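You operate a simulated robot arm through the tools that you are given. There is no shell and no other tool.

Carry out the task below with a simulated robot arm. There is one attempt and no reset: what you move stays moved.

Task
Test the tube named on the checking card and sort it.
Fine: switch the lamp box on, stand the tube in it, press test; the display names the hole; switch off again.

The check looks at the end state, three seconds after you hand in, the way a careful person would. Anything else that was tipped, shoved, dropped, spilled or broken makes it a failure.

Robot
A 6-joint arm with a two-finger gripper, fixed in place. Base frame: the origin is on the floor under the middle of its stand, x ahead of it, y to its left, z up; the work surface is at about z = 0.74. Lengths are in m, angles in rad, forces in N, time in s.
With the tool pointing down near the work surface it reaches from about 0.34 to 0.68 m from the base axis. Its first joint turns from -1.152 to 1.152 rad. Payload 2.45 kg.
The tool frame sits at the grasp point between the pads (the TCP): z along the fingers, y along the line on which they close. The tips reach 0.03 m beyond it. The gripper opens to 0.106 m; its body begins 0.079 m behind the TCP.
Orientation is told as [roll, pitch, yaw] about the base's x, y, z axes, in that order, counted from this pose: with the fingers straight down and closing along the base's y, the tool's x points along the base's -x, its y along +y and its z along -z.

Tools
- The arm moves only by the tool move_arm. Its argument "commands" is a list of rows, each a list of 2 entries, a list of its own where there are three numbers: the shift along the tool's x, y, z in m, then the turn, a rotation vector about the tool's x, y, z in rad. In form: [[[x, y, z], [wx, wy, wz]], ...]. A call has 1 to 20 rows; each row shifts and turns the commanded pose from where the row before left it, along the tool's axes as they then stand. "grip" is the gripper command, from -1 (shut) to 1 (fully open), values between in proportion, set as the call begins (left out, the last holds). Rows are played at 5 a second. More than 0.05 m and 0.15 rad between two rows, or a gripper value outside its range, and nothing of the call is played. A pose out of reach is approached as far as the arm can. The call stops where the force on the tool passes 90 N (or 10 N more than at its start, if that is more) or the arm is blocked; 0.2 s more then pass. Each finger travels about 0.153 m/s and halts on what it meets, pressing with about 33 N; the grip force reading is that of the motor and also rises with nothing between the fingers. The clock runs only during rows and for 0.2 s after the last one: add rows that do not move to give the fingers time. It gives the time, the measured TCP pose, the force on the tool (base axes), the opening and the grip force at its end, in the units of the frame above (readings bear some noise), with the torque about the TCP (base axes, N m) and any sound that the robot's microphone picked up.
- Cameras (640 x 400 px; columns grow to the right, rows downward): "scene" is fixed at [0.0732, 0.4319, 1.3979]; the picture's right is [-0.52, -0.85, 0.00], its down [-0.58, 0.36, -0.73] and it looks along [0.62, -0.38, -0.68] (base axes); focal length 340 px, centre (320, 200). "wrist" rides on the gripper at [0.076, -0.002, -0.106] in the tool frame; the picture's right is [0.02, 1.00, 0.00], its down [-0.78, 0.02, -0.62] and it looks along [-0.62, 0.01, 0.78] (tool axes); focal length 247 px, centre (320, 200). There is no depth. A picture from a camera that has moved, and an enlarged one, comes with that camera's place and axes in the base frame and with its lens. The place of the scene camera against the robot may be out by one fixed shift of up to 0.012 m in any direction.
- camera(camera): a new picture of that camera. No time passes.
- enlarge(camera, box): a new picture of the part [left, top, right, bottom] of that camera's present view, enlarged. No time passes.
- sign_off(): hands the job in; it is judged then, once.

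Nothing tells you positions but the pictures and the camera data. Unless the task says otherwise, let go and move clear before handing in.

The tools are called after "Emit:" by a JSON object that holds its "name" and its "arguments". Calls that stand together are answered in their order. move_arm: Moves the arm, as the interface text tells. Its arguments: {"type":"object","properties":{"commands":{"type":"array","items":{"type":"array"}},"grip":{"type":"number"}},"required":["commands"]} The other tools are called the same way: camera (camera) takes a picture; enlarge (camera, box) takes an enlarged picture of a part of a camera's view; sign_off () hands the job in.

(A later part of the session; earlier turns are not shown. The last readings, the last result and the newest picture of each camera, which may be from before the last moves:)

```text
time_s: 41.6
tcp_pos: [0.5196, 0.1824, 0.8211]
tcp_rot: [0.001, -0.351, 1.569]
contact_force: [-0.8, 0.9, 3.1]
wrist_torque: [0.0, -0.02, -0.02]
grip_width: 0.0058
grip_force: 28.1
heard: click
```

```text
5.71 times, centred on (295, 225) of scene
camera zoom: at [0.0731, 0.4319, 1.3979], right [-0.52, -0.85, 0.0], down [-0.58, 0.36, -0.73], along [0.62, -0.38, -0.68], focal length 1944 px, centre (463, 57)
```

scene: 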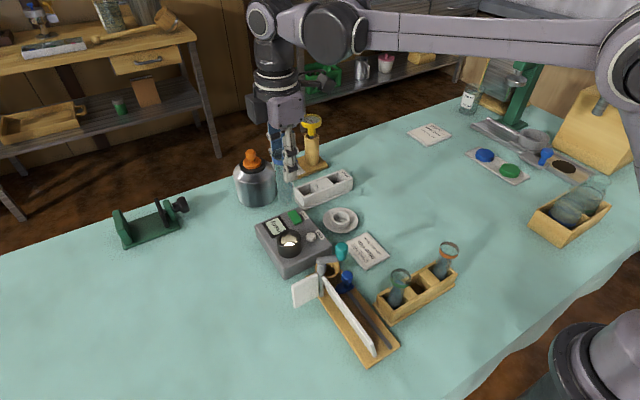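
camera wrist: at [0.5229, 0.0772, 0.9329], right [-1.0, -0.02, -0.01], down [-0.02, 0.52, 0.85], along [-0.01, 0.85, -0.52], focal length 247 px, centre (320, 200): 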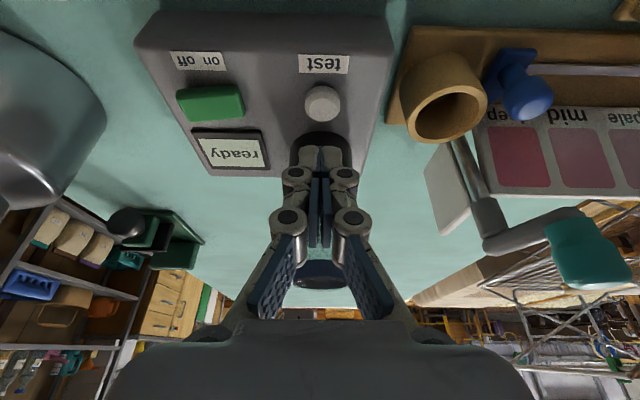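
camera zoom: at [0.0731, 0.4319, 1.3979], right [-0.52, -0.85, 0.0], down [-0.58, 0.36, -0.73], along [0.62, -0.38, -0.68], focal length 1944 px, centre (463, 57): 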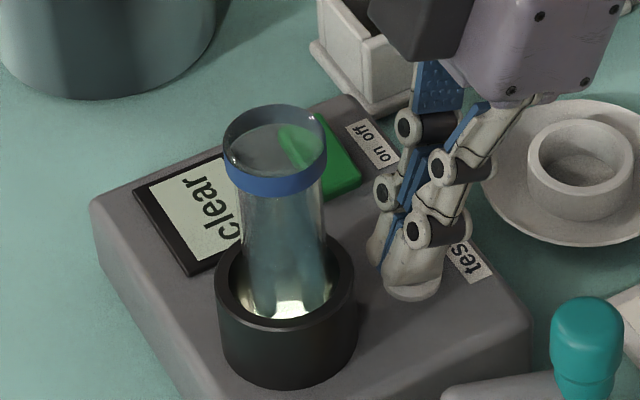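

A click, and the display now reads "clear". I'll retreat straight up with the tilt, then read the display again to be sure.

Emit:
{"name": "move_arm", "arguments": {"commands": [[[-0.00343, 0, -0.00939], [0, 0, 0]], [[-0.01286, 0, -0.0352], [0, 0, 0]], [[-0.01286, 0, -0.0352], [0, 0, 0]], [[-0.01286, 0, -0.0352], [0, 0, 0]], [[-0.01286, 0, -0.0352], [0, 0, 0]], [[-0.0072, 0, -0.0197], [0, 0, 0]], [[0, 0, 0], [0, 0, 0]]]}}

Emit:
{"name": "enlarge", "arguments": {"camera": "scene", "box": [250, 190, 350, 270]}}

Emit:
{"name": "camera", "arguments": {"camera": "wrist"}}

Emit:
{"name": "enlarge", "arguments": {"camera": "wrist", "box": [210, 0, 370, 120]}}

```text
time_s: 43.2
tcp_pos: [0.5199, 0.1818, 1.0032]
tcp_rot: [-0.001, -0.35, 1.572]
contact_force: [-0.1, 0.0, -0.6]
wrist_torque: [0.01, 0.03, 0.0]
grip_width: 0.0
grip_force: 29.1
```

```text
5.00 times, centred on (300, 230) of scene
camera zoom: at [0.0732, 0.4319, 1.3979], right [-0.52, -0.85, 0.0], down [-0.58, 0.36, -0.73], along [0.62, -0.38, -0.68], focal length 1701 px, centre (420, 50)
```

zoom: 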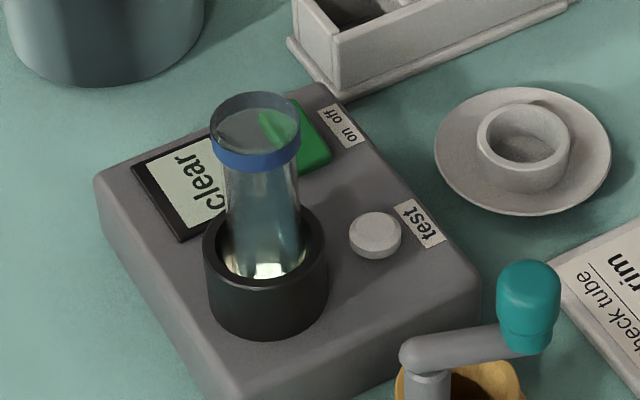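

```text
taken
camera wrist: at [0.522, 0.073, 1.0766], right [-1.0, -0.02, -0.01], down [-0.02, 0.52, 0.85], along [-0.01, 0.85, -0.52], focal length 247 px, centre (320, 200)
```

wrist: 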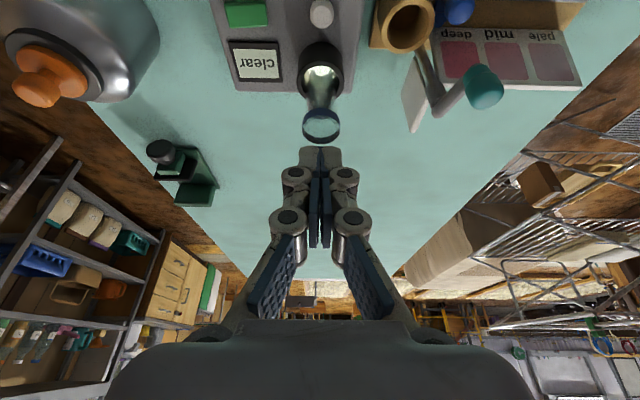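

```text
3.33 times, centred on (290, 60) of wrist
camera zoom: at [0.522, 0.073, 1.0766], right [-1.0, -0.02, -0.01], down [-0.02, 0.52, 0.85], along [-0.01, 0.85, -0.52], focal length 823 px, centre (420, 667)
```

zoom: 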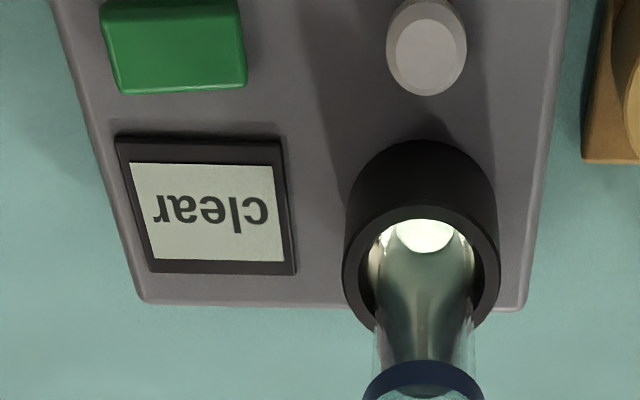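

The result is confirmed as "clear". I'll untilt, open the gripper and go back over the tube.

Emit:
{"name": "move_arm", "arguments": {"commands": [[[0, 0, 0], [0, 0.117, 0]], [[0, 0, 0], [0, 0.117, 0]], [[0, 0, 0], [0, 0.116, 0]], [[-0.029, 0, 0], [0, 0, 0]], [[-0.029, -0.0005, 0], [0, 0, 0]], [[0, 0, 0.03], [0, 0, 0]], [[0, 0, 0], [0, 0, 0]]], "grip": 0.5}}

Emit:
{"name": "camera", "arguments": {"camera": "wrist"}}

Emit:
{"name": "enlarge", "arguments": {"camera": "wrist", "box": [260, 70, 380, 190]}}

```text
time_s: 44.8
tcp_pos: [0.5201, 0.2407, 0.9698]
tcp_rot: [0.001, 0.001, 1.571]
contact_force: [-0.3, -0.2, -0.6]
wrist_torque: [0.0, 0.05, -0.01]
grip_width: 0.0796
grip_force: 0.0
```

```text
taken
camera wrist: at [0.5216, 0.1632, 1.0766], right [-1.0, -0.02, 0.0], down [-0.02, 0.78, 0.62], along [-0.01, 0.62, -0.78], focal length 247 px, centre (320, 200)
```

wrist: 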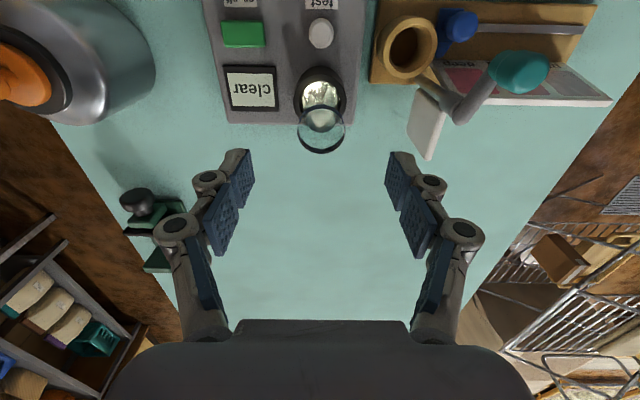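

```text
3.33 times, centred on (320, 130) of wrist
camera zoom: at [0.5216, 0.1632, 1.0766], right [-1.0, -0.02, 0.0], down [-0.02, 0.78, 0.62], along [-0.01, 0.62, -0.78], focal length 823 px, centre (320, 433)
```

zoom: 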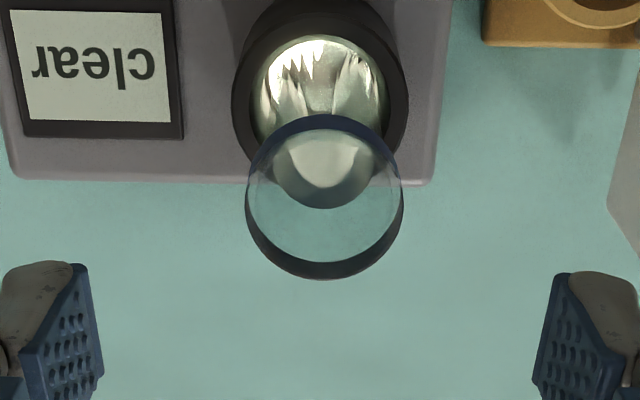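

The rim is centred under the gripper at about (0.520, 0.241). I'll descend to the same grip height as before and close.

Emit:
{"name": "move_arm", "arguments": {"commands": [[[0, 0, 0.03], [0, 0, 0]], [[0, 0, 0.03], [0, 0, 0]], [[0, 0, 0.025], [0, 0, 0]], [[0, 0, 0], [0, 0, 0]]]}}

Emit:
{"name": "enlarge", "arguments": {"camera": "wrist", "box": [240, 90, 400, 250]}}

Emit:
{"name": "enlarge", "arguments": {"camera": "scene", "box": [250, 170, 350, 270]}}

```text
time_s: 45.8
tcp_pos: [0.5195, 0.2385, 0.885]
tcp_rot: [0.0, 0.001, 1.571]
contact_force: [-0.2, 0.0, -0.3]
wrist_torque: [0.0, -0.02, 0.01]
grip_width: 0.0796
grip_force: 0.1
```

```text
2.50 times, centred on (320, 170) of wrist
camera zoom: at [0.5216, 0.1632, 0.9916], right [-1.0, -0.02, 0.0], down [-0.02, 0.78, 0.62], along [-0.01, 0.62, -0.78], focal length 617 px, centre (320, 275)
```

zoom: 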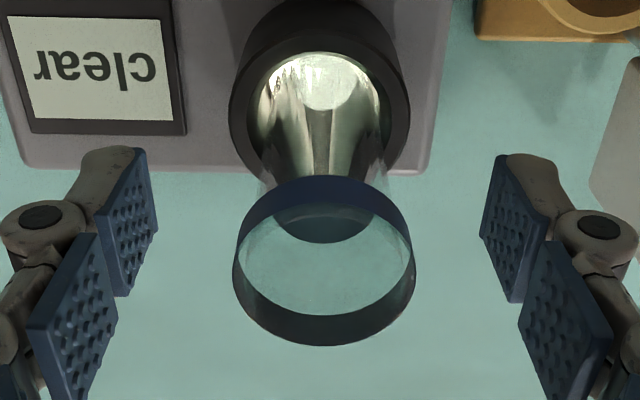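

```text
4.00 times, centred on (300, 220) of scene
camera zoom: at [0.0732, 0.4319, 1.3979], right [-0.52, -0.85, 0.0], down [-0.58, 0.36, -0.73], along [0.62, -0.38, -0.68], focal length 1361 px, centre (400, 120)
```

zoom: 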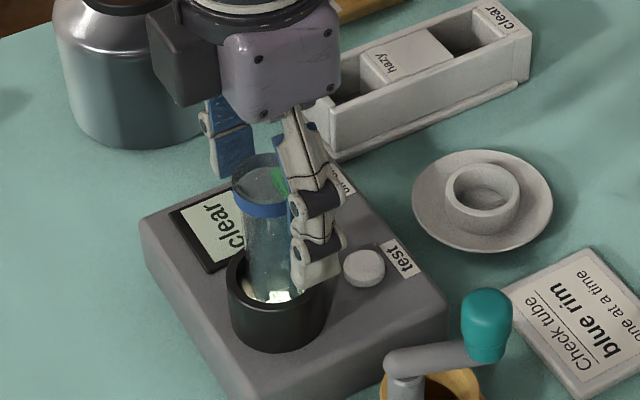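

Emit:
{"name": "move_arm", "arguments": {"commands": [[[0, 0, 0], [0, 0, 0]], [[0, 0, 0], [0, 0, 0]], [[0, 0, 0], [0, 0, 0]], [[0, 0, 0], [0, 0, 0]]], "grip": -0.6}}

Emit:
{"name": "move_arm", "arguments": {"commands": [[[0, 0, -0.005], [0, 0, 0]], [[0, 0, -0.01], [0, 0, 0]], [[0, 0, -0.02], [0, 0, 0]], [[0, 0, 0], [0, 0, 0]]]}}

Emit:
{"name": "enlarge", "arguments": {"camera": "scene", "box": [250, 170, 350, 270]}}

Emit:
{"name": "enlarge", "arguments": {"camera": "wrist", "box": [240, 70, 400, 230]}}

```text
time_s: 46.8
tcp_pos: [0.5212, 0.2406, 0.8847]
tcp_rot: [0.001, 0.003, 1.572]
contact_force: [-1.2, -0.3, 1.9]
wrist_torque: [-0.03, 0.09, -0.01]
grip_width: 0.0336
grip_force: 33.4
```

```text
time_s: 47.8
tcp_pos: [0.5185, 0.2402, 0.9226]
tcp_rot: [0.0, -0.002, 1.57]
contact_force: [0.9, 0.0, -1.7]
wrist_torque: [-0.04, -0.01, 0.02]
grip_width: 0.0338
grip_force: 33.2
```

```text
4.00 times, centred on (300, 220) of scene
camera zoom: at [0.0732, 0.4319, 1.3979], right [-0.52, -0.85, 0.0], down [-0.58, 0.36, -0.73], along [0.62, -0.38, -0.68], focal length 1361 px, centre (400, 120)
```

zoom: 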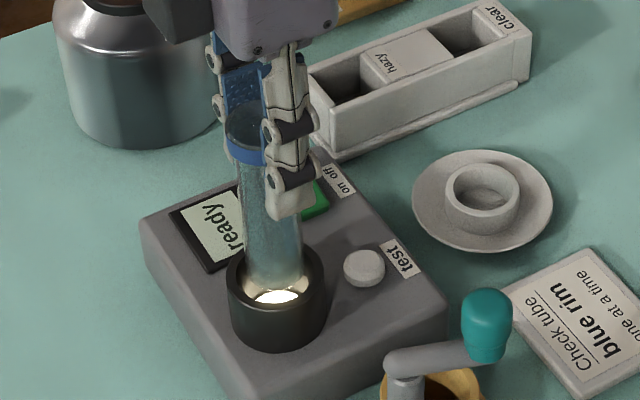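

```text
2.50 times, centred on (320, 150) of wrist
camera zoom: at [0.5213, 0.1633, 1.0288], right [-1.0, -0.02, 0.0], down [-0.02, 0.78, 0.62], along [-0.01, 0.62, -0.78], focal length 617 px, centre (320, 325)
```

zoom: 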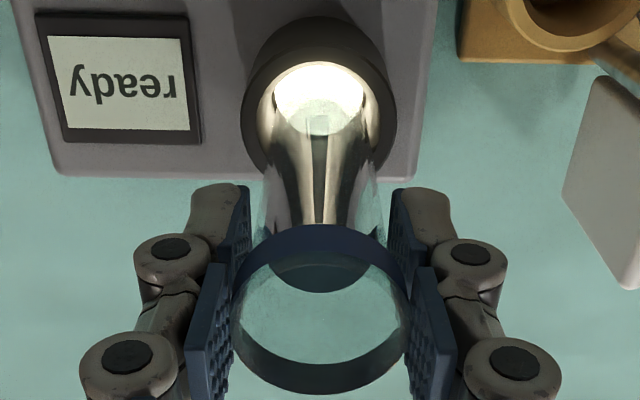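

The tube is held again and out of the cup. I'll raise it and carry it over the "clear" hole.

Emit:
{"name": "move_arm", "arguments": {"commands": [[[0, 0, -0.036], [0, 0, 0]], [[0, 0, -0.036], [0, 0, 0]], [[0, 0, -0.036], [0, 0, 0]], [[0.0286, -0.0192, 0], [0, 0, 0]], [[0.0286, -0.0192, 0], [0, 0, 0]], [[0.0286, -0.0192, 0], [0, 0, 0]], [[0.0286, -0.0192, 0], [0, 0, 0]], [[0.0286, -0.0192, 0], [0, 0, 0]], [[0.0286, -0.0192, 0], [0, 0, 0]], [[0.0286, -0.0192, 0], [0, 0, 0]], [[0.0286, -0.0192, 0], [0, 0, 0]], [[0, 0, 0], [0, 0, 0]]]}}

Emit:
{"name": "camera", "arguments": {"camera": "wrist"}}

Emit:
{"name": "enlarge", "arguments": {"camera": "wrist", "box": [260, 0, 400, 140]}}

Emit:
{"name": "enlarge", "arguments": {"camera": "scene", "box": [270, 60, 390, 220]}}

```text
time_s: 50.4
tcp_pos: [0.6592, 0.0189, 1.0264]
tcp_rot: [-0.001, 0.0, 1.57]
contact_force: [0.9, 0.2, -0.4]
wrist_torque: [0.0, 0.01, 0.04]
grip_width: 0.0335
grip_force: 32.5
out of reach, approached as far as the arm can: row 11
```

```text
taken
camera wrist: at [0.6608, -0.0575, 1.1325], right [-1.0, -0.02, 0.0], down [-0.02, 0.78, 0.62], along [-0.01, 0.62, -0.78], focal length 247 px, centre (320, 200)
```

wrist: 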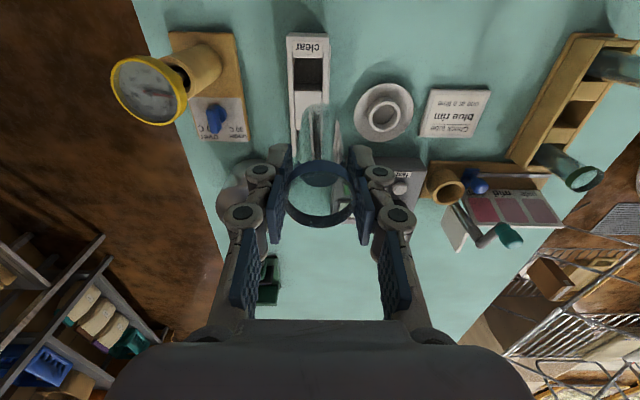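

```text
2.86 times, centred on (330, 70) of wrist
camera zoom: at [0.6608, -0.0575, 1.1325], right [-1.0, -0.02, 0.0], down [-0.02, 0.78, 0.62], along [-0.01, 0.62, -0.78], focal length 706 px, centre (291, 571)
```

zoom: 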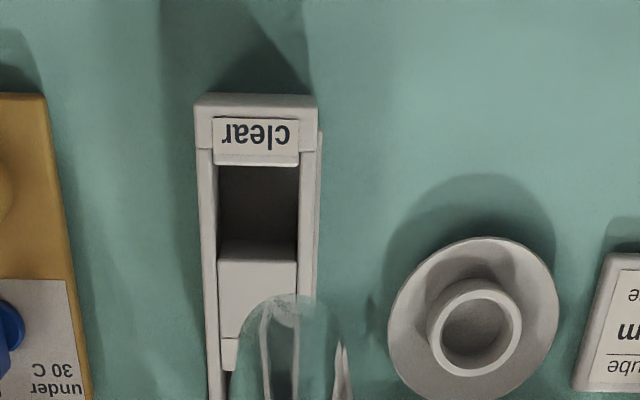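

```text
2.50 times, centred on (330, 140) of scene
camera zoom: at [0.0732, 0.4319, 1.3979], right [-0.52, -0.85, 0.0], down [-0.58, 0.36, -0.73], along [0.62, -0.38, -0.68], focal length 851 px, centre (295, 350)
```

zoom: 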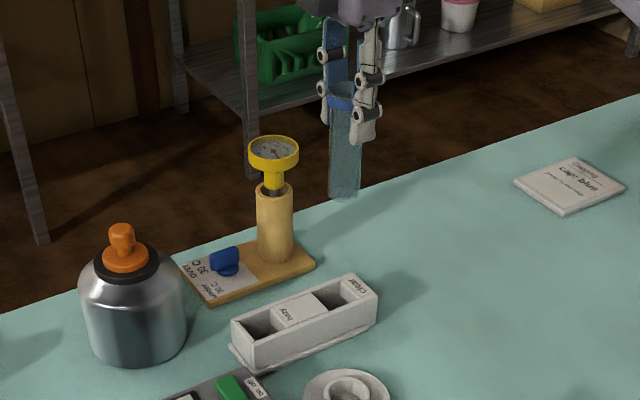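

The "clear" hole measures about (0.6755, 0.013), but at this height it is just beyond reach. Lowering should extend the reach, so I'll go down while staying well above the block and see where the tool ends up.

Emit:
{"name": "move_arm", "arguments": {"commands": [[[0, 0, 0.03], [0, 0, 0]], [[0, 0, 0.03], [0, 0, 0]], [[0, 0, 0.025], [0, 0, 0]], [[0, 0, 0], [0, 0, 0]]]}}

Emit:
{"name": "camera", "arguments": {"camera": "wrist"}}

Emit:
{"name": "enlarge", "arguments": {"camera": "wrist", "box": [260, 0, 380, 140]}}

Emit:
{"name": "enlarge", "arguments": {"camera": "scene", "box": [280, 100, 380, 220]}}

```text
time_s: 51.4
tcp_pos: [0.6574, 0.0208, 0.9424]
tcp_rot: [-0.002, 0.0, 1.571]
contact_force: [-0.1, 0.1, -0.2]
wrist_torque: [0.01, 0.0, 0.04]
grip_width: 0.0333
grip_force: 33.2
```

```text
taken
camera wrist: at [0.66, -0.0565, 1.0473], right [-1.0, -0.02, 0.0], down [-0.02, 0.78, 0.62], along [-0.01, 0.62, -0.78], focal length 247 px, centre (320, 200)
```

wrist: 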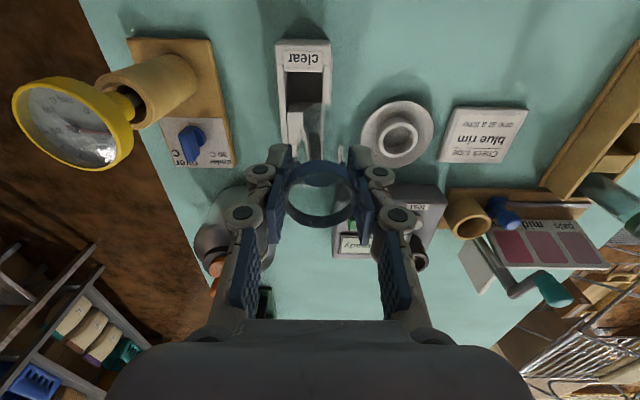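

```text
2.86 times, centred on (320, 70) of wrist
camera zoom: at [0.66, -0.0565, 1.0473], right [-1.0, -0.02, 0.0], down [-0.02, 0.78, 0.62], along [-0.01, 0.62, -0.78], focal length 706 px, centre (320, 571)
```

zoom: 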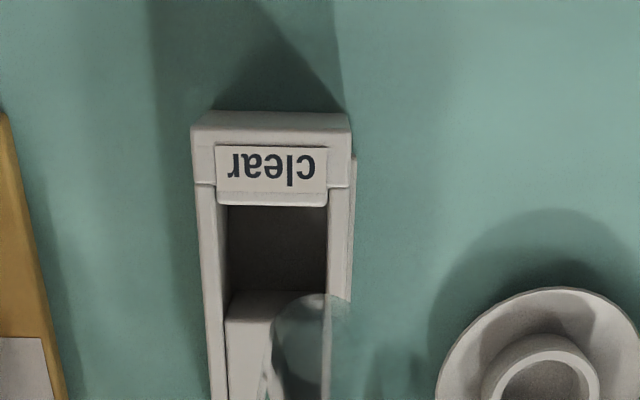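

```text
3.33 times, centred on (330, 160) of scene
camera zoom: at [0.0732, 0.4319, 1.3979], right [-0.52, -0.85, 0.0], down [-0.58, 0.36, -0.73], along [0.62, -0.38, -0.68], focal length 1134 px, centre (287, 333)
```

zoom: 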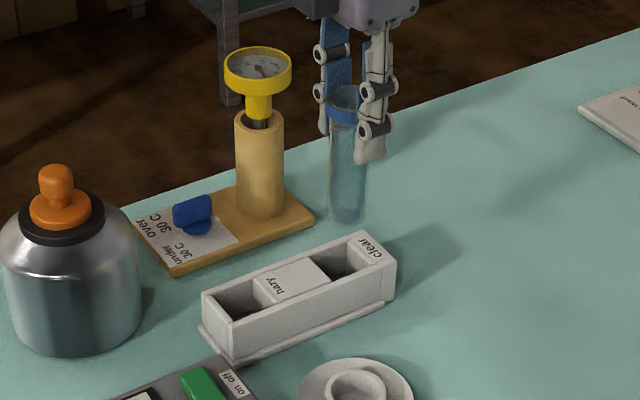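

It lowered straight down here. I'll zoom closely on the "clear" hole for precise edges.

Emit:
{"name": "enlarge", "arguments": {"camera": "wrist", "box": [270, 30, 350, 130]}}

Emit:
{"name": "enlarge", "arguments": {"camera": "scene", "box": [285, 155, 365, 215]}}

```text
4.00 times, centred on (310, 80) of wrist
camera zoom: at [0.66, -0.0565, 1.0473], right [-1.0, -0.02, 0.0], down [-0.02, 0.78, 0.62], along [-0.01, 0.62, -0.78], focal length 988 px, centre (360, 680)
```

zoom: 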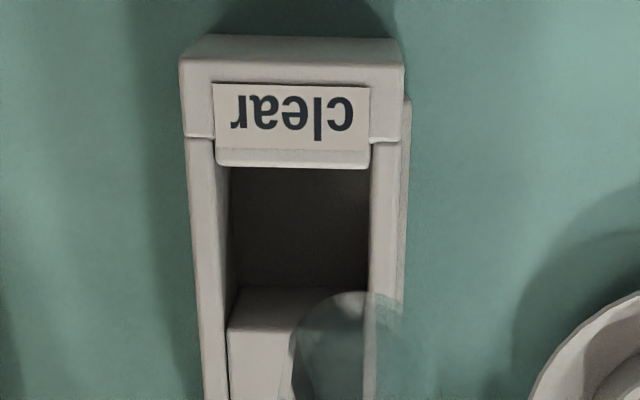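

```text
6.67 times, centred on (325, 185) of scene
camera zoom: at [0.0732, 0.4319, 1.3979], right [-0.52, -0.85, 0.0], down [-0.58, 0.36, -0.73], along [0.62, -0.38, -0.68], focal length 2268 px, centre (287, 300)
```

zoom: 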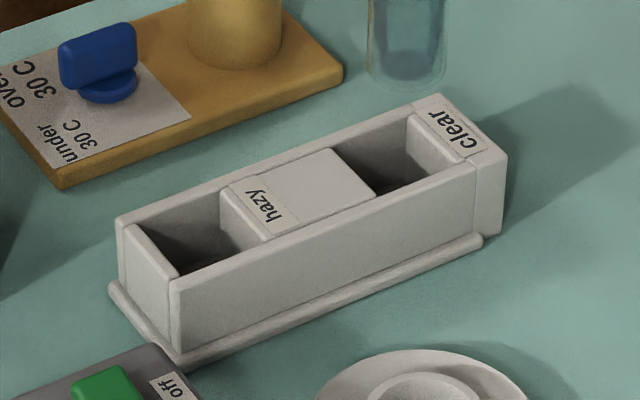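

The hole centre is about (0.676, 0.0137), roughly 0.037 × 0.039 m, with its floor near z 0.748. I'll go lower, keeping the tube bottom above the block top, then try stepping outward.

Emit:
{"name": "move_arm", "arguments": {"commands": [[[0, 0, 0.02], [0, 0, 0]], [[0, 0, 0.018], [0, 0, 0]], [[0.003, -0.009, 0], [0, 0, 0]], [[0.003, -0.009, 0], [0, 0, 0]], [[0, 0, 0], [0, 0, 0]], [[0, 0, 0], [0, 0, 0]]]}}

Emit:
{"name": "enlarge", "arguments": {"camera": "wrist", "box": [260, 40, 380, 160]}}

Emit:
{"name": "enlarge", "arguments": {"camera": "scene", "box": [285, 125, 365, 215]}}

```text
time_s: 52.8
tcp_pos: [0.6765, 0.0149, 0.9034]
tcp_rot: [0.0, -0.001, 1.57]
contact_force: [0.4, -0.1, -0.2]
wrist_torque: [0.0, 0.07, 0.01]
grip_width: 0.0336
grip_force: 33.7
```

```text
3.33 times, centred on (320, 100) of wrist
camera zoom: at [0.6778, -0.0624, 1.0093], right [-1.0, -0.02, 0.0], down [-0.02, 0.78, 0.62], along [-0.01, 0.62, -0.78], focal length 823 px, centre (320, 533)
```

zoom: 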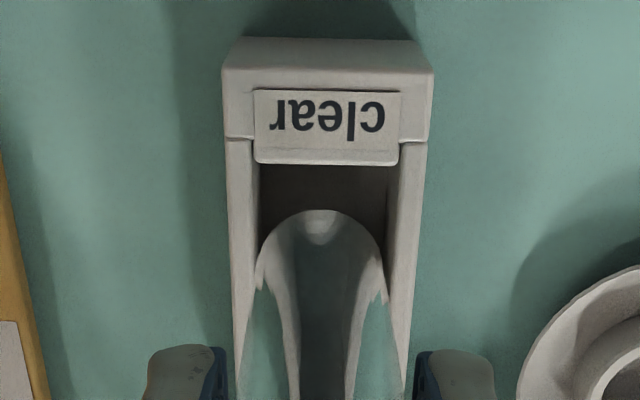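

```text
4.44 times, centred on (325, 170) of scene
camera zoom: at [0.0732, 0.4319, 1.3979], right [-0.52, -0.85, 0.0], down [-0.58, 0.36, -0.73], along [0.62, -0.38, -0.68], focal length 1512 px, centre (298, 333)
```

zoom: 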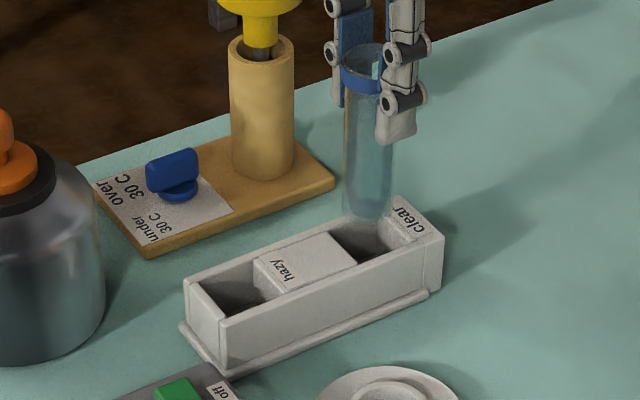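

The tool reached the hole position. I'll check the relative alignment of tube and hole more finely before lowering.

Emit:
{"name": "enlarge", "arguments": {"camera": "wrist", "box": [290, 60, 350, 130]}}

Emit:
{"name": "enlarge", "arguments": {"camera": "scene", "box": [320, 140, 360, 190]}}

```text
5.71 times, centred on (320, 95) of wrist
camera zoom: at [0.6778, -0.0624, 1.0093], right [-1.0, -0.02, 0.0], down [-0.02, 0.78, 0.62], along [-0.01, 0.62, -0.78], focal length 1411 px, centre (320, 800)
```

zoom: 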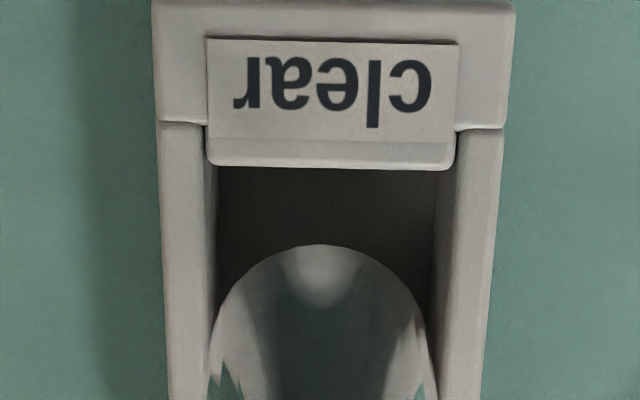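

```text
8.00 times, centred on (340, 165) of scene
camera zoom: at [0.0732, 0.4319, 1.3979], right [-0.52, -0.85, 0.0], down [-0.58, 0.36, -0.73], along [0.62, -0.38, -0.68], focal length 2722 px, centre (160, 480)
```

zoom: 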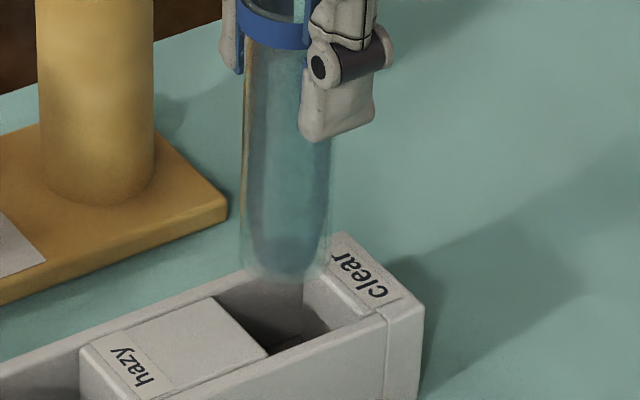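

The tube and hole are aligned to within about 1 mm. I'll lower slowly into the hole and watch the forces.

Emit:
{"name": "move_arm", "arguments": {"commands": [[[0, 0.0005, 0.008], [0, 0, 0]], [[0, 0, 0.008], [0, 0, 0]], [[0, 0, 0.006], [0, 0, 0]], [[0, 0, 0], [0, 0, 0]]]}}

Emit:
{"name": "enlarge", "arguments": {"camera": "wrist", "box": [280, 60, 360, 150]}}

Emit:
{"name": "enlarge", "arguments": {"camera": "scene", "box": [310, 130, 370, 200]}}

```text
time_s: 53.8
tcp_pos: [0.6772, 0.0157, 0.8797]
tcp_rot: [0.001, 0.0, 1.571]
contact_force: [0.2, -0.3, -0.9]
wrist_torque: [0.0, 0.0, -0.01]
grip_width: 0.0336
grip_force: 32.8
```

```text
4.44 times, centred on (320, 105) of wrist
camera zoom: at [0.6783, -0.0616, 0.9861], right [-1.0, -0.02, 0.0], down [-0.02, 0.78, 0.62], along [-0.01, 0.62, -0.78], focal length 1098 px, centre (320, 622)
```

zoom: 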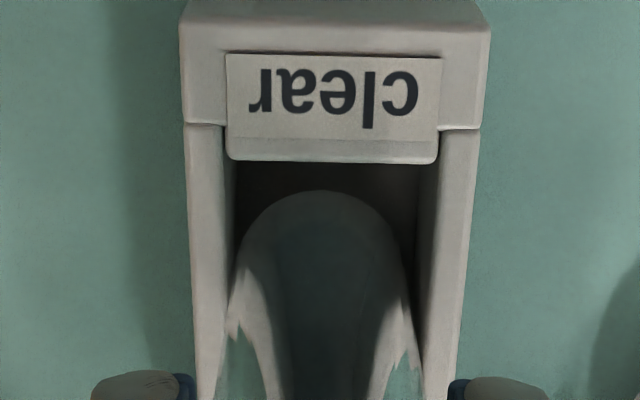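

```text
5.71 times, centred on (340, 165) of scene
camera zoom: at [0.0732, 0.4319, 1.3979], right [-0.52, -0.85, 0.0], down [-0.58, 0.36, -0.73], along [0.62, -0.38, -0.68], focal length 1944 px, centre (206, 400)
```

zoom: 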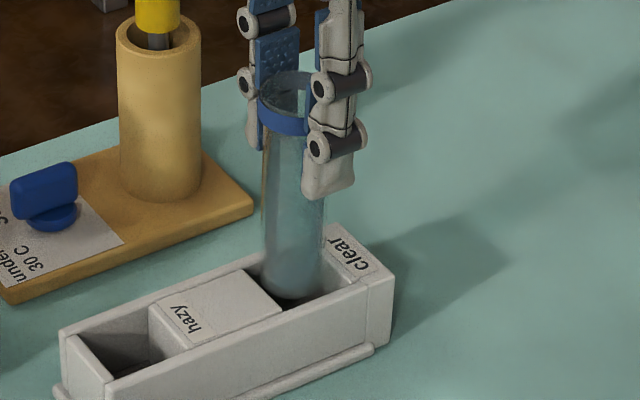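

The tube sits about 1.3 mm towards +x of the hole centre. I'll correct that and keep lowering gently.

Emit:
{"name": "move_arm", "arguments": {"commands": [[[0.0006, 0.0014, 0], [0, 0, 0]], [[0, 0, 0.004], [0, 0, 0]], [[0, 0, 0.004], [0, 0, 0]], [[0, 0, 0], [0, 0, 0]]]}}

Emit:
{"name": "enlarge", "arguments": {"camera": "wrist", "box": [280, 60, 360, 150]}}

Emit:
{"name": "enlarge", "arguments": {"camera": "scene", "box": [310, 130, 370, 200]}}

```text
time_s: 54.8
tcp_pos: [0.675, 0.0136, 0.8727]
tcp_rot: [0.0, 0.0, 1.571]
contact_force: [0.1, -0.1, -1.0]
wrist_torque: [-0.02, 0.0, 0.0]
grip_width: 0.0336
grip_force: 32.7
```

```text
4.44 times, centred on (320, 105) of wrist
camera zoom: at [0.6766, -0.0628, 0.9786], right [-1.0, -0.02, 0.0], down [-0.02, 0.78, 0.62], along [-0.01, 0.62, -0.78], focal length 1098 px, centre (320, 622)
```

zoom: 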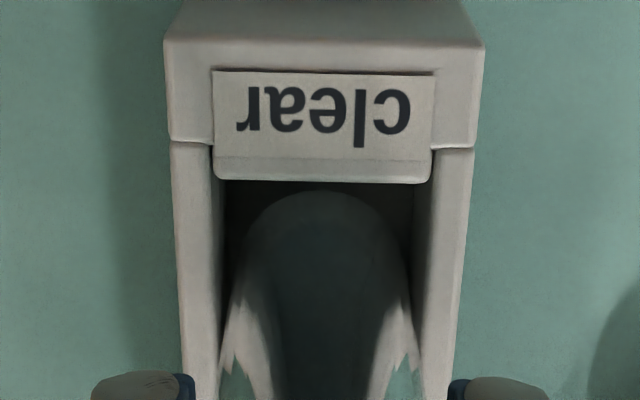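

```text
5.71 times, centred on (340, 165) of scene
camera zoom: at [0.0732, 0.4319, 1.3979], right [-0.52, -0.85, 0.0], down [-0.58, 0.36, -0.73], along [0.62, -0.38, -0.68], focal length 1944 px, centre (206, 400)
```

zoom: 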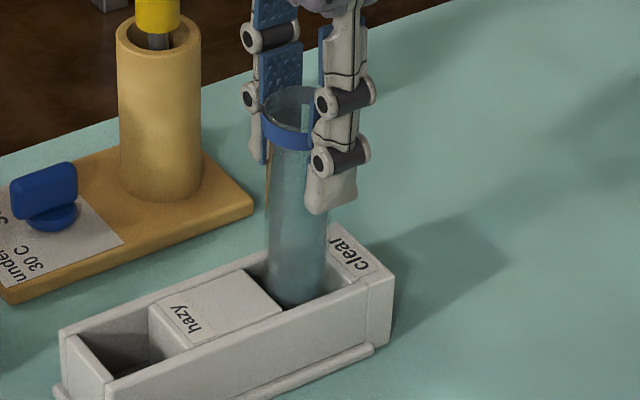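

The tube has entered the hole with no contact force. I'll continue down.

Emit:
{"name": "move_arm", "arguments": {"commands": [[[0, 0, 0.004], [0, 0, 0]], [[0, 0, 0.004], [0, 0, 0]], [[0, 0, 0.004], [0, 0, 0]], [[0, 0, 0], [0, 0, 0]]]}}

Emit:
{"name": "enlarge", "arguments": {"camera": "scene", "box": [310, 130, 370, 200]}}

Emit:
{"name": "enlarge", "arguments": {"camera": "wrist", "box": [280, 60, 360, 150]}}

```text
time_s: 55.8
tcp_pos: [0.6744, 0.0145, 0.8597]
tcp_rot: [0.0, -0.001, 1.57]
contact_force: [-0.3, -0.2, -1.1]
wrist_torque: [-0.02, -0.02, -0.02]
grip_width: 0.0336
grip_force: 33.0
```

```text
5.71 times, centred on (340, 165) of scene
camera zoom: at [0.0732, 0.4319, 1.3979], right [-0.52, -0.85, 0.0], down [-0.58, 0.36, -0.73], along [0.62, -0.38, -0.68], focal length 1944 px, centre (206, 400)
```

zoom: 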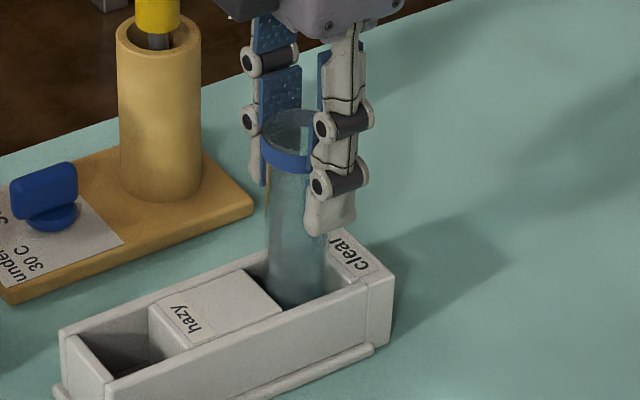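

```text
4.44 times, centred on (320, 105) of wrist
camera zoom: at [0.6764, -0.0626, 0.966], right [-1.0, -0.02, 0.0], down [-0.02, 0.78, 0.62], along [-0.01, 0.62, -0.78], focal length 1098 px, centre (320, 622)
```

zoom: 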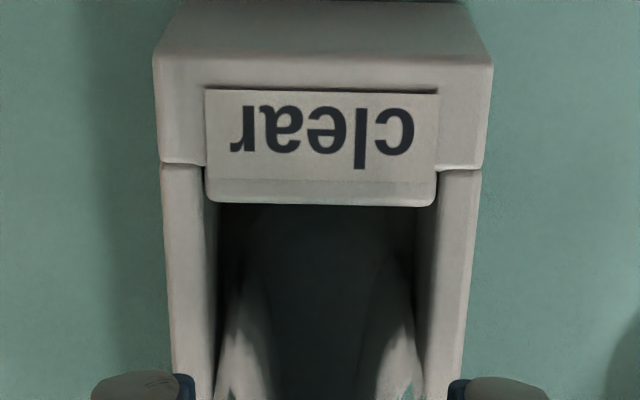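

Emit:
{"name": "move_arm", "arguments": {"commands": [[[0, 0, 0.003], [0, 0, 0]], [[0, 0, 0.003], [0, 0, 0]], [[0, 0, 0.003], [0, 0, 0]], [[0, 0, 0], [0, 0, 0]]]}}

Emit:
{"name": "move_arm", "arguments": {"commands": [[[0, 0, 0.002], [0, 0, 0]], [[0, 0, 0.002], [0, 0, 0]], [[0, 0, 0], [0, 0, 0]]]}}

Emit:
{"name": "enlarge", "arguments": {"camera": "scene", "box": [310, 130, 370, 200]}}

```text
time_s: 56.8
tcp_pos: [0.6749, 0.0155, 0.852]
tcp_rot: [-0.001, 0.0, 1.571]
contact_force: [-0.4, -0.3, -1.3]
wrist_torque: [-0.04, 0.02, 0.0]
grip_width: 0.0336
grip_force: 33.1
```

```text
time_s: 57.6
tcp_pos: [0.6746, 0.0151, 0.8495]
tcp_rot: [-0.002, 0.001, 1.571]
contact_force: [2.7, 0.0, 22.0]
wrist_torque: [-0.1, -0.17, 0.05]
grip_width: 0.0336
grip_force: 32.9
```

```text
5.71 times, centred on (340, 165) of scene
camera zoom: at [0.0728, 0.4319, 1.398], right [-0.52, -0.85, 0.0], down [-0.58, 0.36, -0.73], along [0.62, -0.38, -0.68], focal length 1944 px, centre (206, 400)
```

zoom: 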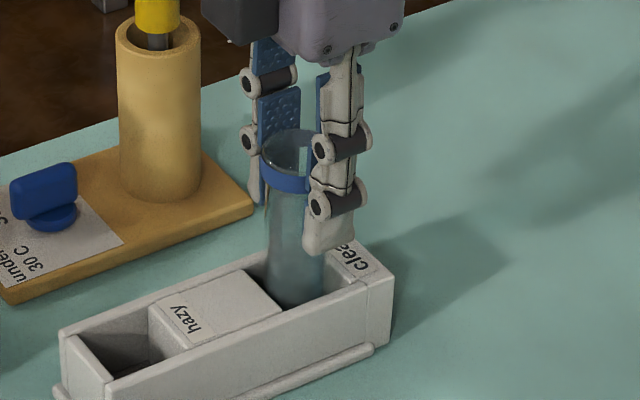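

The tube rests on the hole's floor, with contact at the same height as in the rack. I'll ease off and release.

Emit:
{"name": "move_arm", "arguments": {"commands": [[[0, 0, -0.0015], [0, 0, 0]], [[0, 0, 0], [0, 0, 0]]]}}

Emit:
{"name": "move_arm", "arguments": {"commands": [[[0, 0, 0], [0, 0, 0]], [[0, 0, 0], [0, 0, 0]], [[0, 0, 0], [0, 0, 0]]], "grip": 0.4}}

Emit:
{"name": "enlarge", "arguments": {"camera": "scene", "box": [300, 120, 380, 210]}}

Emit:
{"name": "camera", "arguments": {"camera": "wrist"}}

```text
time_s: 58.2
tcp_pos: [0.6738, 0.015, 0.8478]
tcp_rot: [0.0, 0.002, 1.571]
contact_force: [2.9, -2.6, 6.4]
wrist_torque: [-0.11, -0.21, 0.01]
grip_width: 0.0335
grip_force: 33.2
```

```text
time_s: 59.0
tcp_pos: [0.6753, 0.0149, 0.8495]
tcp_rot: [0.0, -0.002, 1.57]
contact_force: [0.2, -0.4, 0.0]
wrist_torque: [0.0, -0.03, 0.01]
grip_width: 0.0741
grip_force: 0.1
```

```text
4.44 times, centred on (340, 165) of scene
camera zoom: at [0.0732, 0.4319, 1.3979], right [-0.52, -0.85, 0.0], down [-0.58, 0.36, -0.73], along [0.62, -0.38, -0.68], focal length 1512 px, centre (231, 356)
```

zoom: 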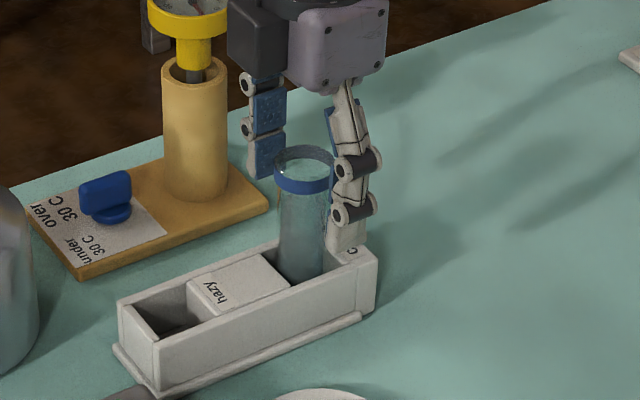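

```text
taken
camera wrist: at [0.6762, -0.0622, 0.955], right [-1.0, -0.02, 0.0], down [-0.02, 0.78, 0.62], along [-0.01, 0.62, -0.78], focal length 247 px, centre (320, 200)
```

wrist: 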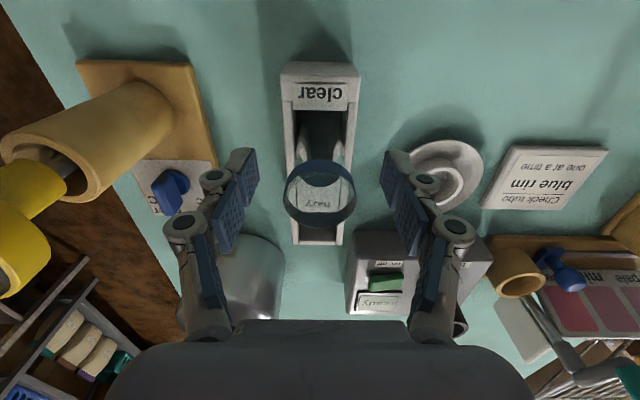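

The tube stands in the "clear" hole. I'll lift straight up until the tips clear the rim, staying within reach.

Emit:
{"name": "move_arm", "arguments": {"commands": [[[0, 0, -0.02], [0, 0, 0]], [[0, 0, -0.02], [0, 0, 0]], [[0, 0, -0.02], [0, 0, 0]], [[0, 0, 0], [0, 0, 0]]]}}

Emit:
{"name": "enlarge", "arguments": {"camera": "scene", "box": [300, 100, 380, 210]}}

```text
time_s: 60.0
tcp_pos: [0.6739, 0.0142, 0.9084]
tcp_rot: [-0.001, 0.0, 1.572]
contact_force: [-0.1, -0.5, 0.7]
wrist_torque: [-0.03, 0.01, 0.0]
grip_width: 0.0744
grip_force: 0.0
```

```text
3.64 times, centred on (340, 155) of scene
camera zoom: at [0.0732, 0.4319, 1.3979], right [-0.52, -0.85, 0.0], down [-0.58, 0.36, -0.73], along [0.62, -0.38, -0.68], focal length 1237 px, centre (247, 364)
```

zoom: 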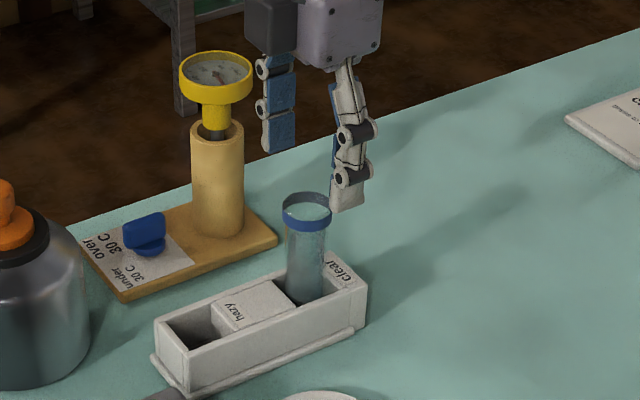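

The tube is free and upright. I'll back away upward and inward, then turn the tool back to its original yaw, ready to switch the box off.

Emit:
{"name": "move_arm", "arguments": {"commands": [[[0, 0.003, -0.02], [0, 0, 0]], [[0, 0.012, -0.02], [0, 0, 0]], [[0, 0.02, -0.02], [0, 0, 0]], [[0, 0.02, -0.02], [0, 0, 0]], [[0, 0, 0], [0, 0, 0.1428]], [[0, 0, 0], [0, 0, 0.1428]], [[0, 0, 0], [0, 0, 0.1428]], [[0, 0, 0], [0, 0, 0.1428]], [[0, 0, 0], [0, 0, 0.1428]], [[0, 0, 0], [0, 0, 0.1428]], [[0, 0, 0], [0, 0, 0.1428]], [[0, 0, 0], [0, 0, 0.1428]], [[0, 0, 0], [0, 0, 0.1428]], [[0, 0, 0], [0, 0, 0.1428]], [[0, 0, 0], [0, 0, 0.1428]], [[0, 0, 0], [0, 0, 0]]]}}

Emit:
{"name": "camera", "arguments": {"camera": "scene"}}

Emit:
{"name": "camera", "arguments": {"camera": "wrist"}}

```text
time_s: 63.4
tcp_pos: [0.6198, 0.0139, 0.9893]
tcp_rot: [0.001, 0.0, -0.002]
contact_force: [0.3, 0.1, 0.8]
wrist_torque: [0.01, -0.01, -0.01]
grip_width: 0.0744
grip_force: 0.0
```

```text
taken
```

scene: 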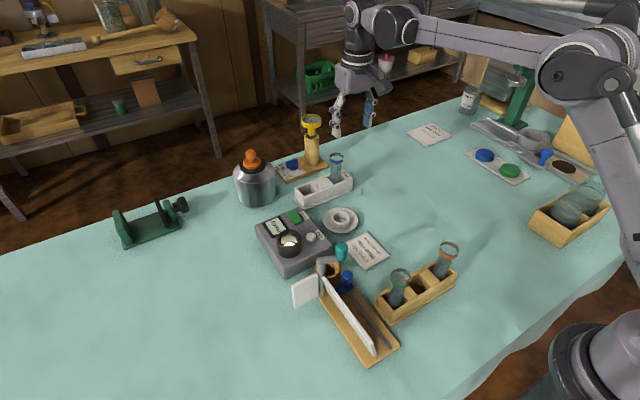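

```text
taken
camera wrist: at [0.543, 0.0116, 1.0956], right [-0.02, 1.0, 0.0], down [0.78, 0.02, 0.62], along [0.62, 0.01, -0.78], focal length 247 px, centre (320, 200)
```

wrist: 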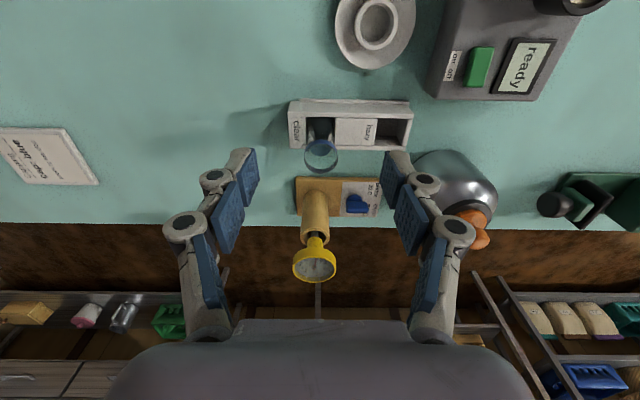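

Everything is in place and the display reads "ready". I'll close the gripper and move over the rocker's far "off" end.

Emit:
{"name": "move_arm", "arguments": {"commands": [[[0.0032, 0.0433, 0], [0, 0, 0]], [[0.0032, 0.0433, 0], [0, 0, 0]], [[0.0032, 0.0433, 0], [0, 0, 0]], [[0.0032, 0.0433, 0], [0, 0, 0]], [[0, 0, 0.035], [0, 0, 0]], [[0, 0, 0.035], [0, 0, 0]], [[0, 0, 0.025], [0, 0, 0]], [[0, 0, 0], [0, 0, 0]]], "grip": -1}}

Emit:
{"name": "camera", "arguments": {"camera": "wrist"}}

Emit:
{"name": "enlarge", "arguments": {"camera": "wrist", "box": [260, 80, 380, 200]}}

Emit:
{"name": "enlarge", "arguments": {"camera": "scene", "box": [260, 170, 350, 250]}}

```text
time_s: 65.2
tcp_pos: [0.6059, 0.1876, 0.8929]
tcp_rot: [0.001, 0.001, 0.001]
contact_force: [-0.4, 0.2, 0.0]
wrist_torque: [0.01, 0.02, 0.01]
grip_width: 0.0001
grip_force: 28.9
```

```text
taken
camera wrist: at [0.5296, 0.1857, 0.9997], right [-0.02, 1.0, 0.0], down [0.78, 0.02, 0.62], along [0.62, 0.01, -0.78], focal length 247 px, centre (320, 200)
```

wrist: 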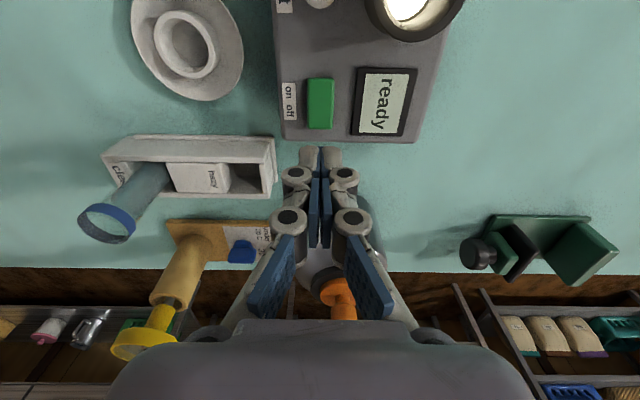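

```text
3.33 times, centred on (320, 140) of wrist
camera zoom: at [0.5296, 0.1857, 0.9997], right [-0.02, 1.0, 0.0], down [0.78, 0.02, 0.62], along [0.62, 0.01, -0.78], focal length 823 px, centre (320, 400)
```

zoom: 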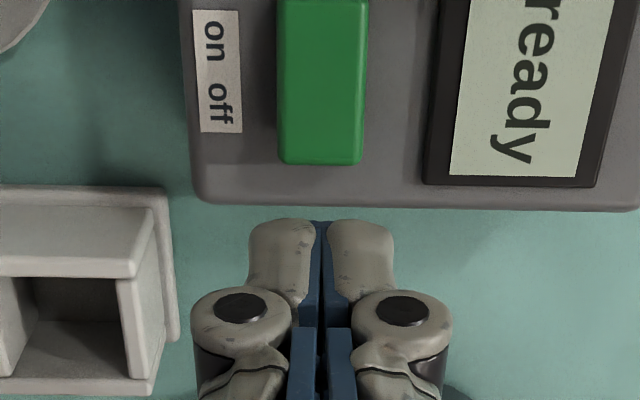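

```text
5.00 times, centred on (305, 210) of scene
camera zoom: at [0.0732, 0.4319, 1.3979], right [-0.52, -0.85, 0.0], down [-0.58, 0.36, -0.73], along [0.62, -0.38, -0.68], focal length 1701 px, centre (395, 150)
```

zoom: 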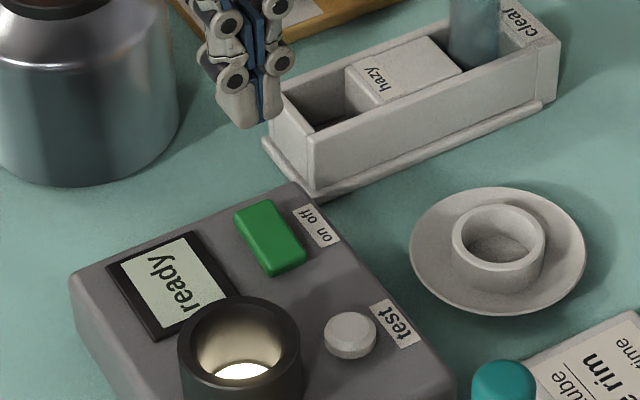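

The rocker's far end is at x 0.612, and the tips are over the "off" half at x 0.606. I'll lower and press in small steps.

Emit:
{"name": "move_arm", "arguments": {"commands": [[[0, 0, 0.025], [0, 0, 0]], [[0, 0, 0.025], [0, 0, 0]], [[0, 0, 0.006], [0, 0, 0]], [[0, 0, 0], [0, 0, 0]]]}}

Emit:
{"name": "enlarge", "arguments": {"camera": "scene", "box": [260, 190, 340, 250]}}

```text
time_s: 66.2
tcp_pos: [0.6058, 0.1874, 0.8385]
tcp_rot: [-0.001, 0.002, 0.0]
contact_force: [0.0, 0.0, 0.0]
wrist_torque: [-0.03, -0.01, -0.01]
grip_width: 0.0
grip_force: 28.9
```

```text
6.67 times, centred on (300, 220) of scene
camera zoom: at [0.0732, 0.4319, 1.3979], right [-0.52, -0.85, 0.0], down [-0.58, 0.36, -0.73], along [0.62, -0.38, -0.68], focal length 2268 px, centre (453, 67)
```

zoom: 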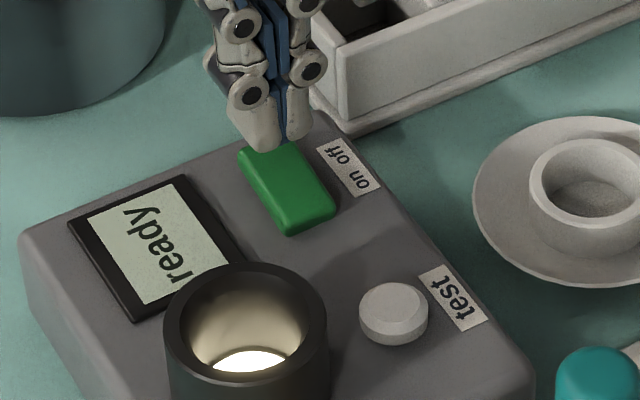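

Emit:
{"name": "move_arm", "arguments": {"commands": [[[0, 0, 0.003], [0, 0, 0]], [[0, 0, 0.003], [0, 0, 0]], [[0, 0, 0.002], [0, 0, 0]], [[0, 0, 0], [0, 0, 0]]]}}

Emit:
{"name": "enlarge", "arguments": {"camera": "scene", "box": [260, 190, 340, 250]}}

```text
time_s: 67.2
tcp_pos: [0.6069, 0.1872, 0.8294]
tcp_rot: [0.002, 0.001, 0.0]
contact_force: [0.6, 0.5, 0.8]
wrist_torque: [-0.03, 0.04, -0.02]
grip_width: 0.0
grip_force: 28.7
```

```text
6.67 times, centred on (300, 220) of scene
camera zoom: at [0.0732, 0.4319, 1.3979], right [-0.52, -0.85, 0.0], down [-0.58, 0.36, -0.73], along [0.62, -0.38, -0.68], focal length 2268 px, centre (453, 67)
```

zoom: 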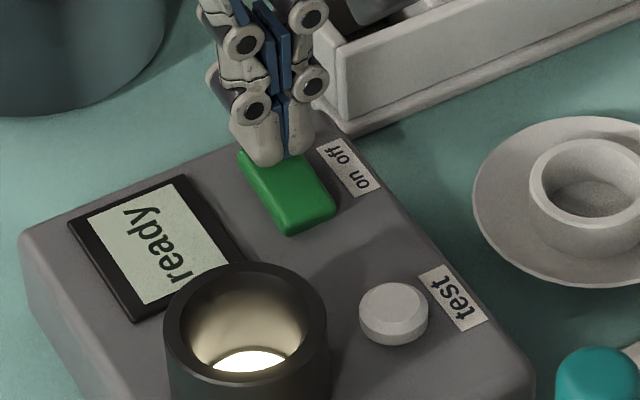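

Emit:
{"name": "move_arm", "arguments": {"commands": [[[0, 0, 0.002], [0, 0, 0]], [[0, 0, 0.002], [0, 0, 0]], [[0, 0, 0], [0, 0, 0]]]}}

Emit:
{"name": "enlarge", "arguments": {"camera": "scene", "box": [260, 190, 340, 250]}}

```text
time_s: 68.0
tcp_pos: [0.6061, 0.1868, 0.827]
tcp_rot: [0.0, 0.0, 0.001]
contact_force: [0.5, -0.7, 0.8]
wrist_torque: [0.0, -0.01, 0.01]
grip_width: 0.0061
grip_force: 28.3
```

```text
6.67 times, centred on (300, 220) of scene
camera zoom: at [0.0732, 0.4319, 1.3979], right [-0.52, -0.85, 0.0], down [-0.58, 0.36, -0.73], along [0.62, -0.38, -0.68], focal length 2268 px, centre (453, 67)
```

zoom: 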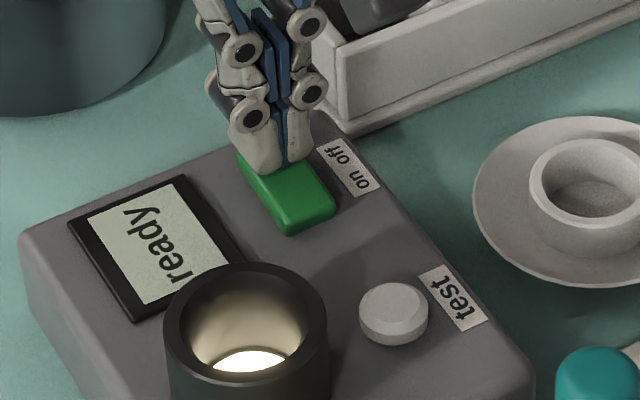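

The tips are touching the "off" end, so I'll press a little further.

Emit:
{"name": "move_arm", "arguments": {"commands": [[[0, 0, 0.0015], [0, 0, 0]], [[0, 0, 0.0015], [0, 0, 0]], [[0, 0, 0], [0, 0, 0]]]}}

Emit:
{"name": "enlarge", "arguments": {"camera": "scene", "box": [260, 190, 340, 250]}}

```text
time_s: 68.8
tcp_pos: [0.6072, 0.1868, 0.8229]
tcp_rot: [0.002, -0.002, 0.001]
contact_force: [1.1, -0.2, 6.2]
wrist_torque: [0.01, 0.07, -0.02]
grip_width: 0.0061
grip_force: 29.0
```

```text
6.67 times, centred on (300, 220) of scene
camera zoom: at [0.0731, 0.4319, 1.3979], right [-0.52, -0.85, 0.0], down [-0.58, 0.36, -0.73], along [0.62, -0.38, -0.68], focal length 2268 px, centre (453, 67)
```

zoom: 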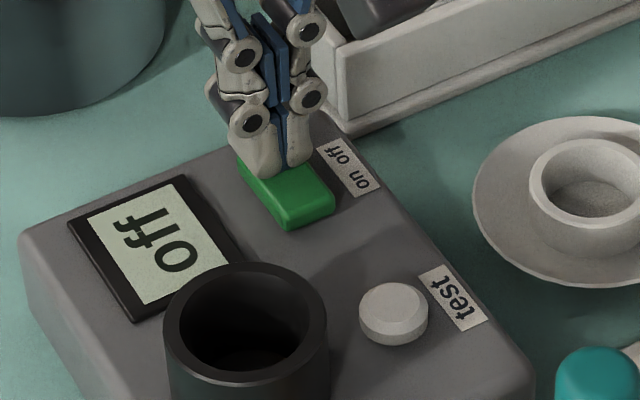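

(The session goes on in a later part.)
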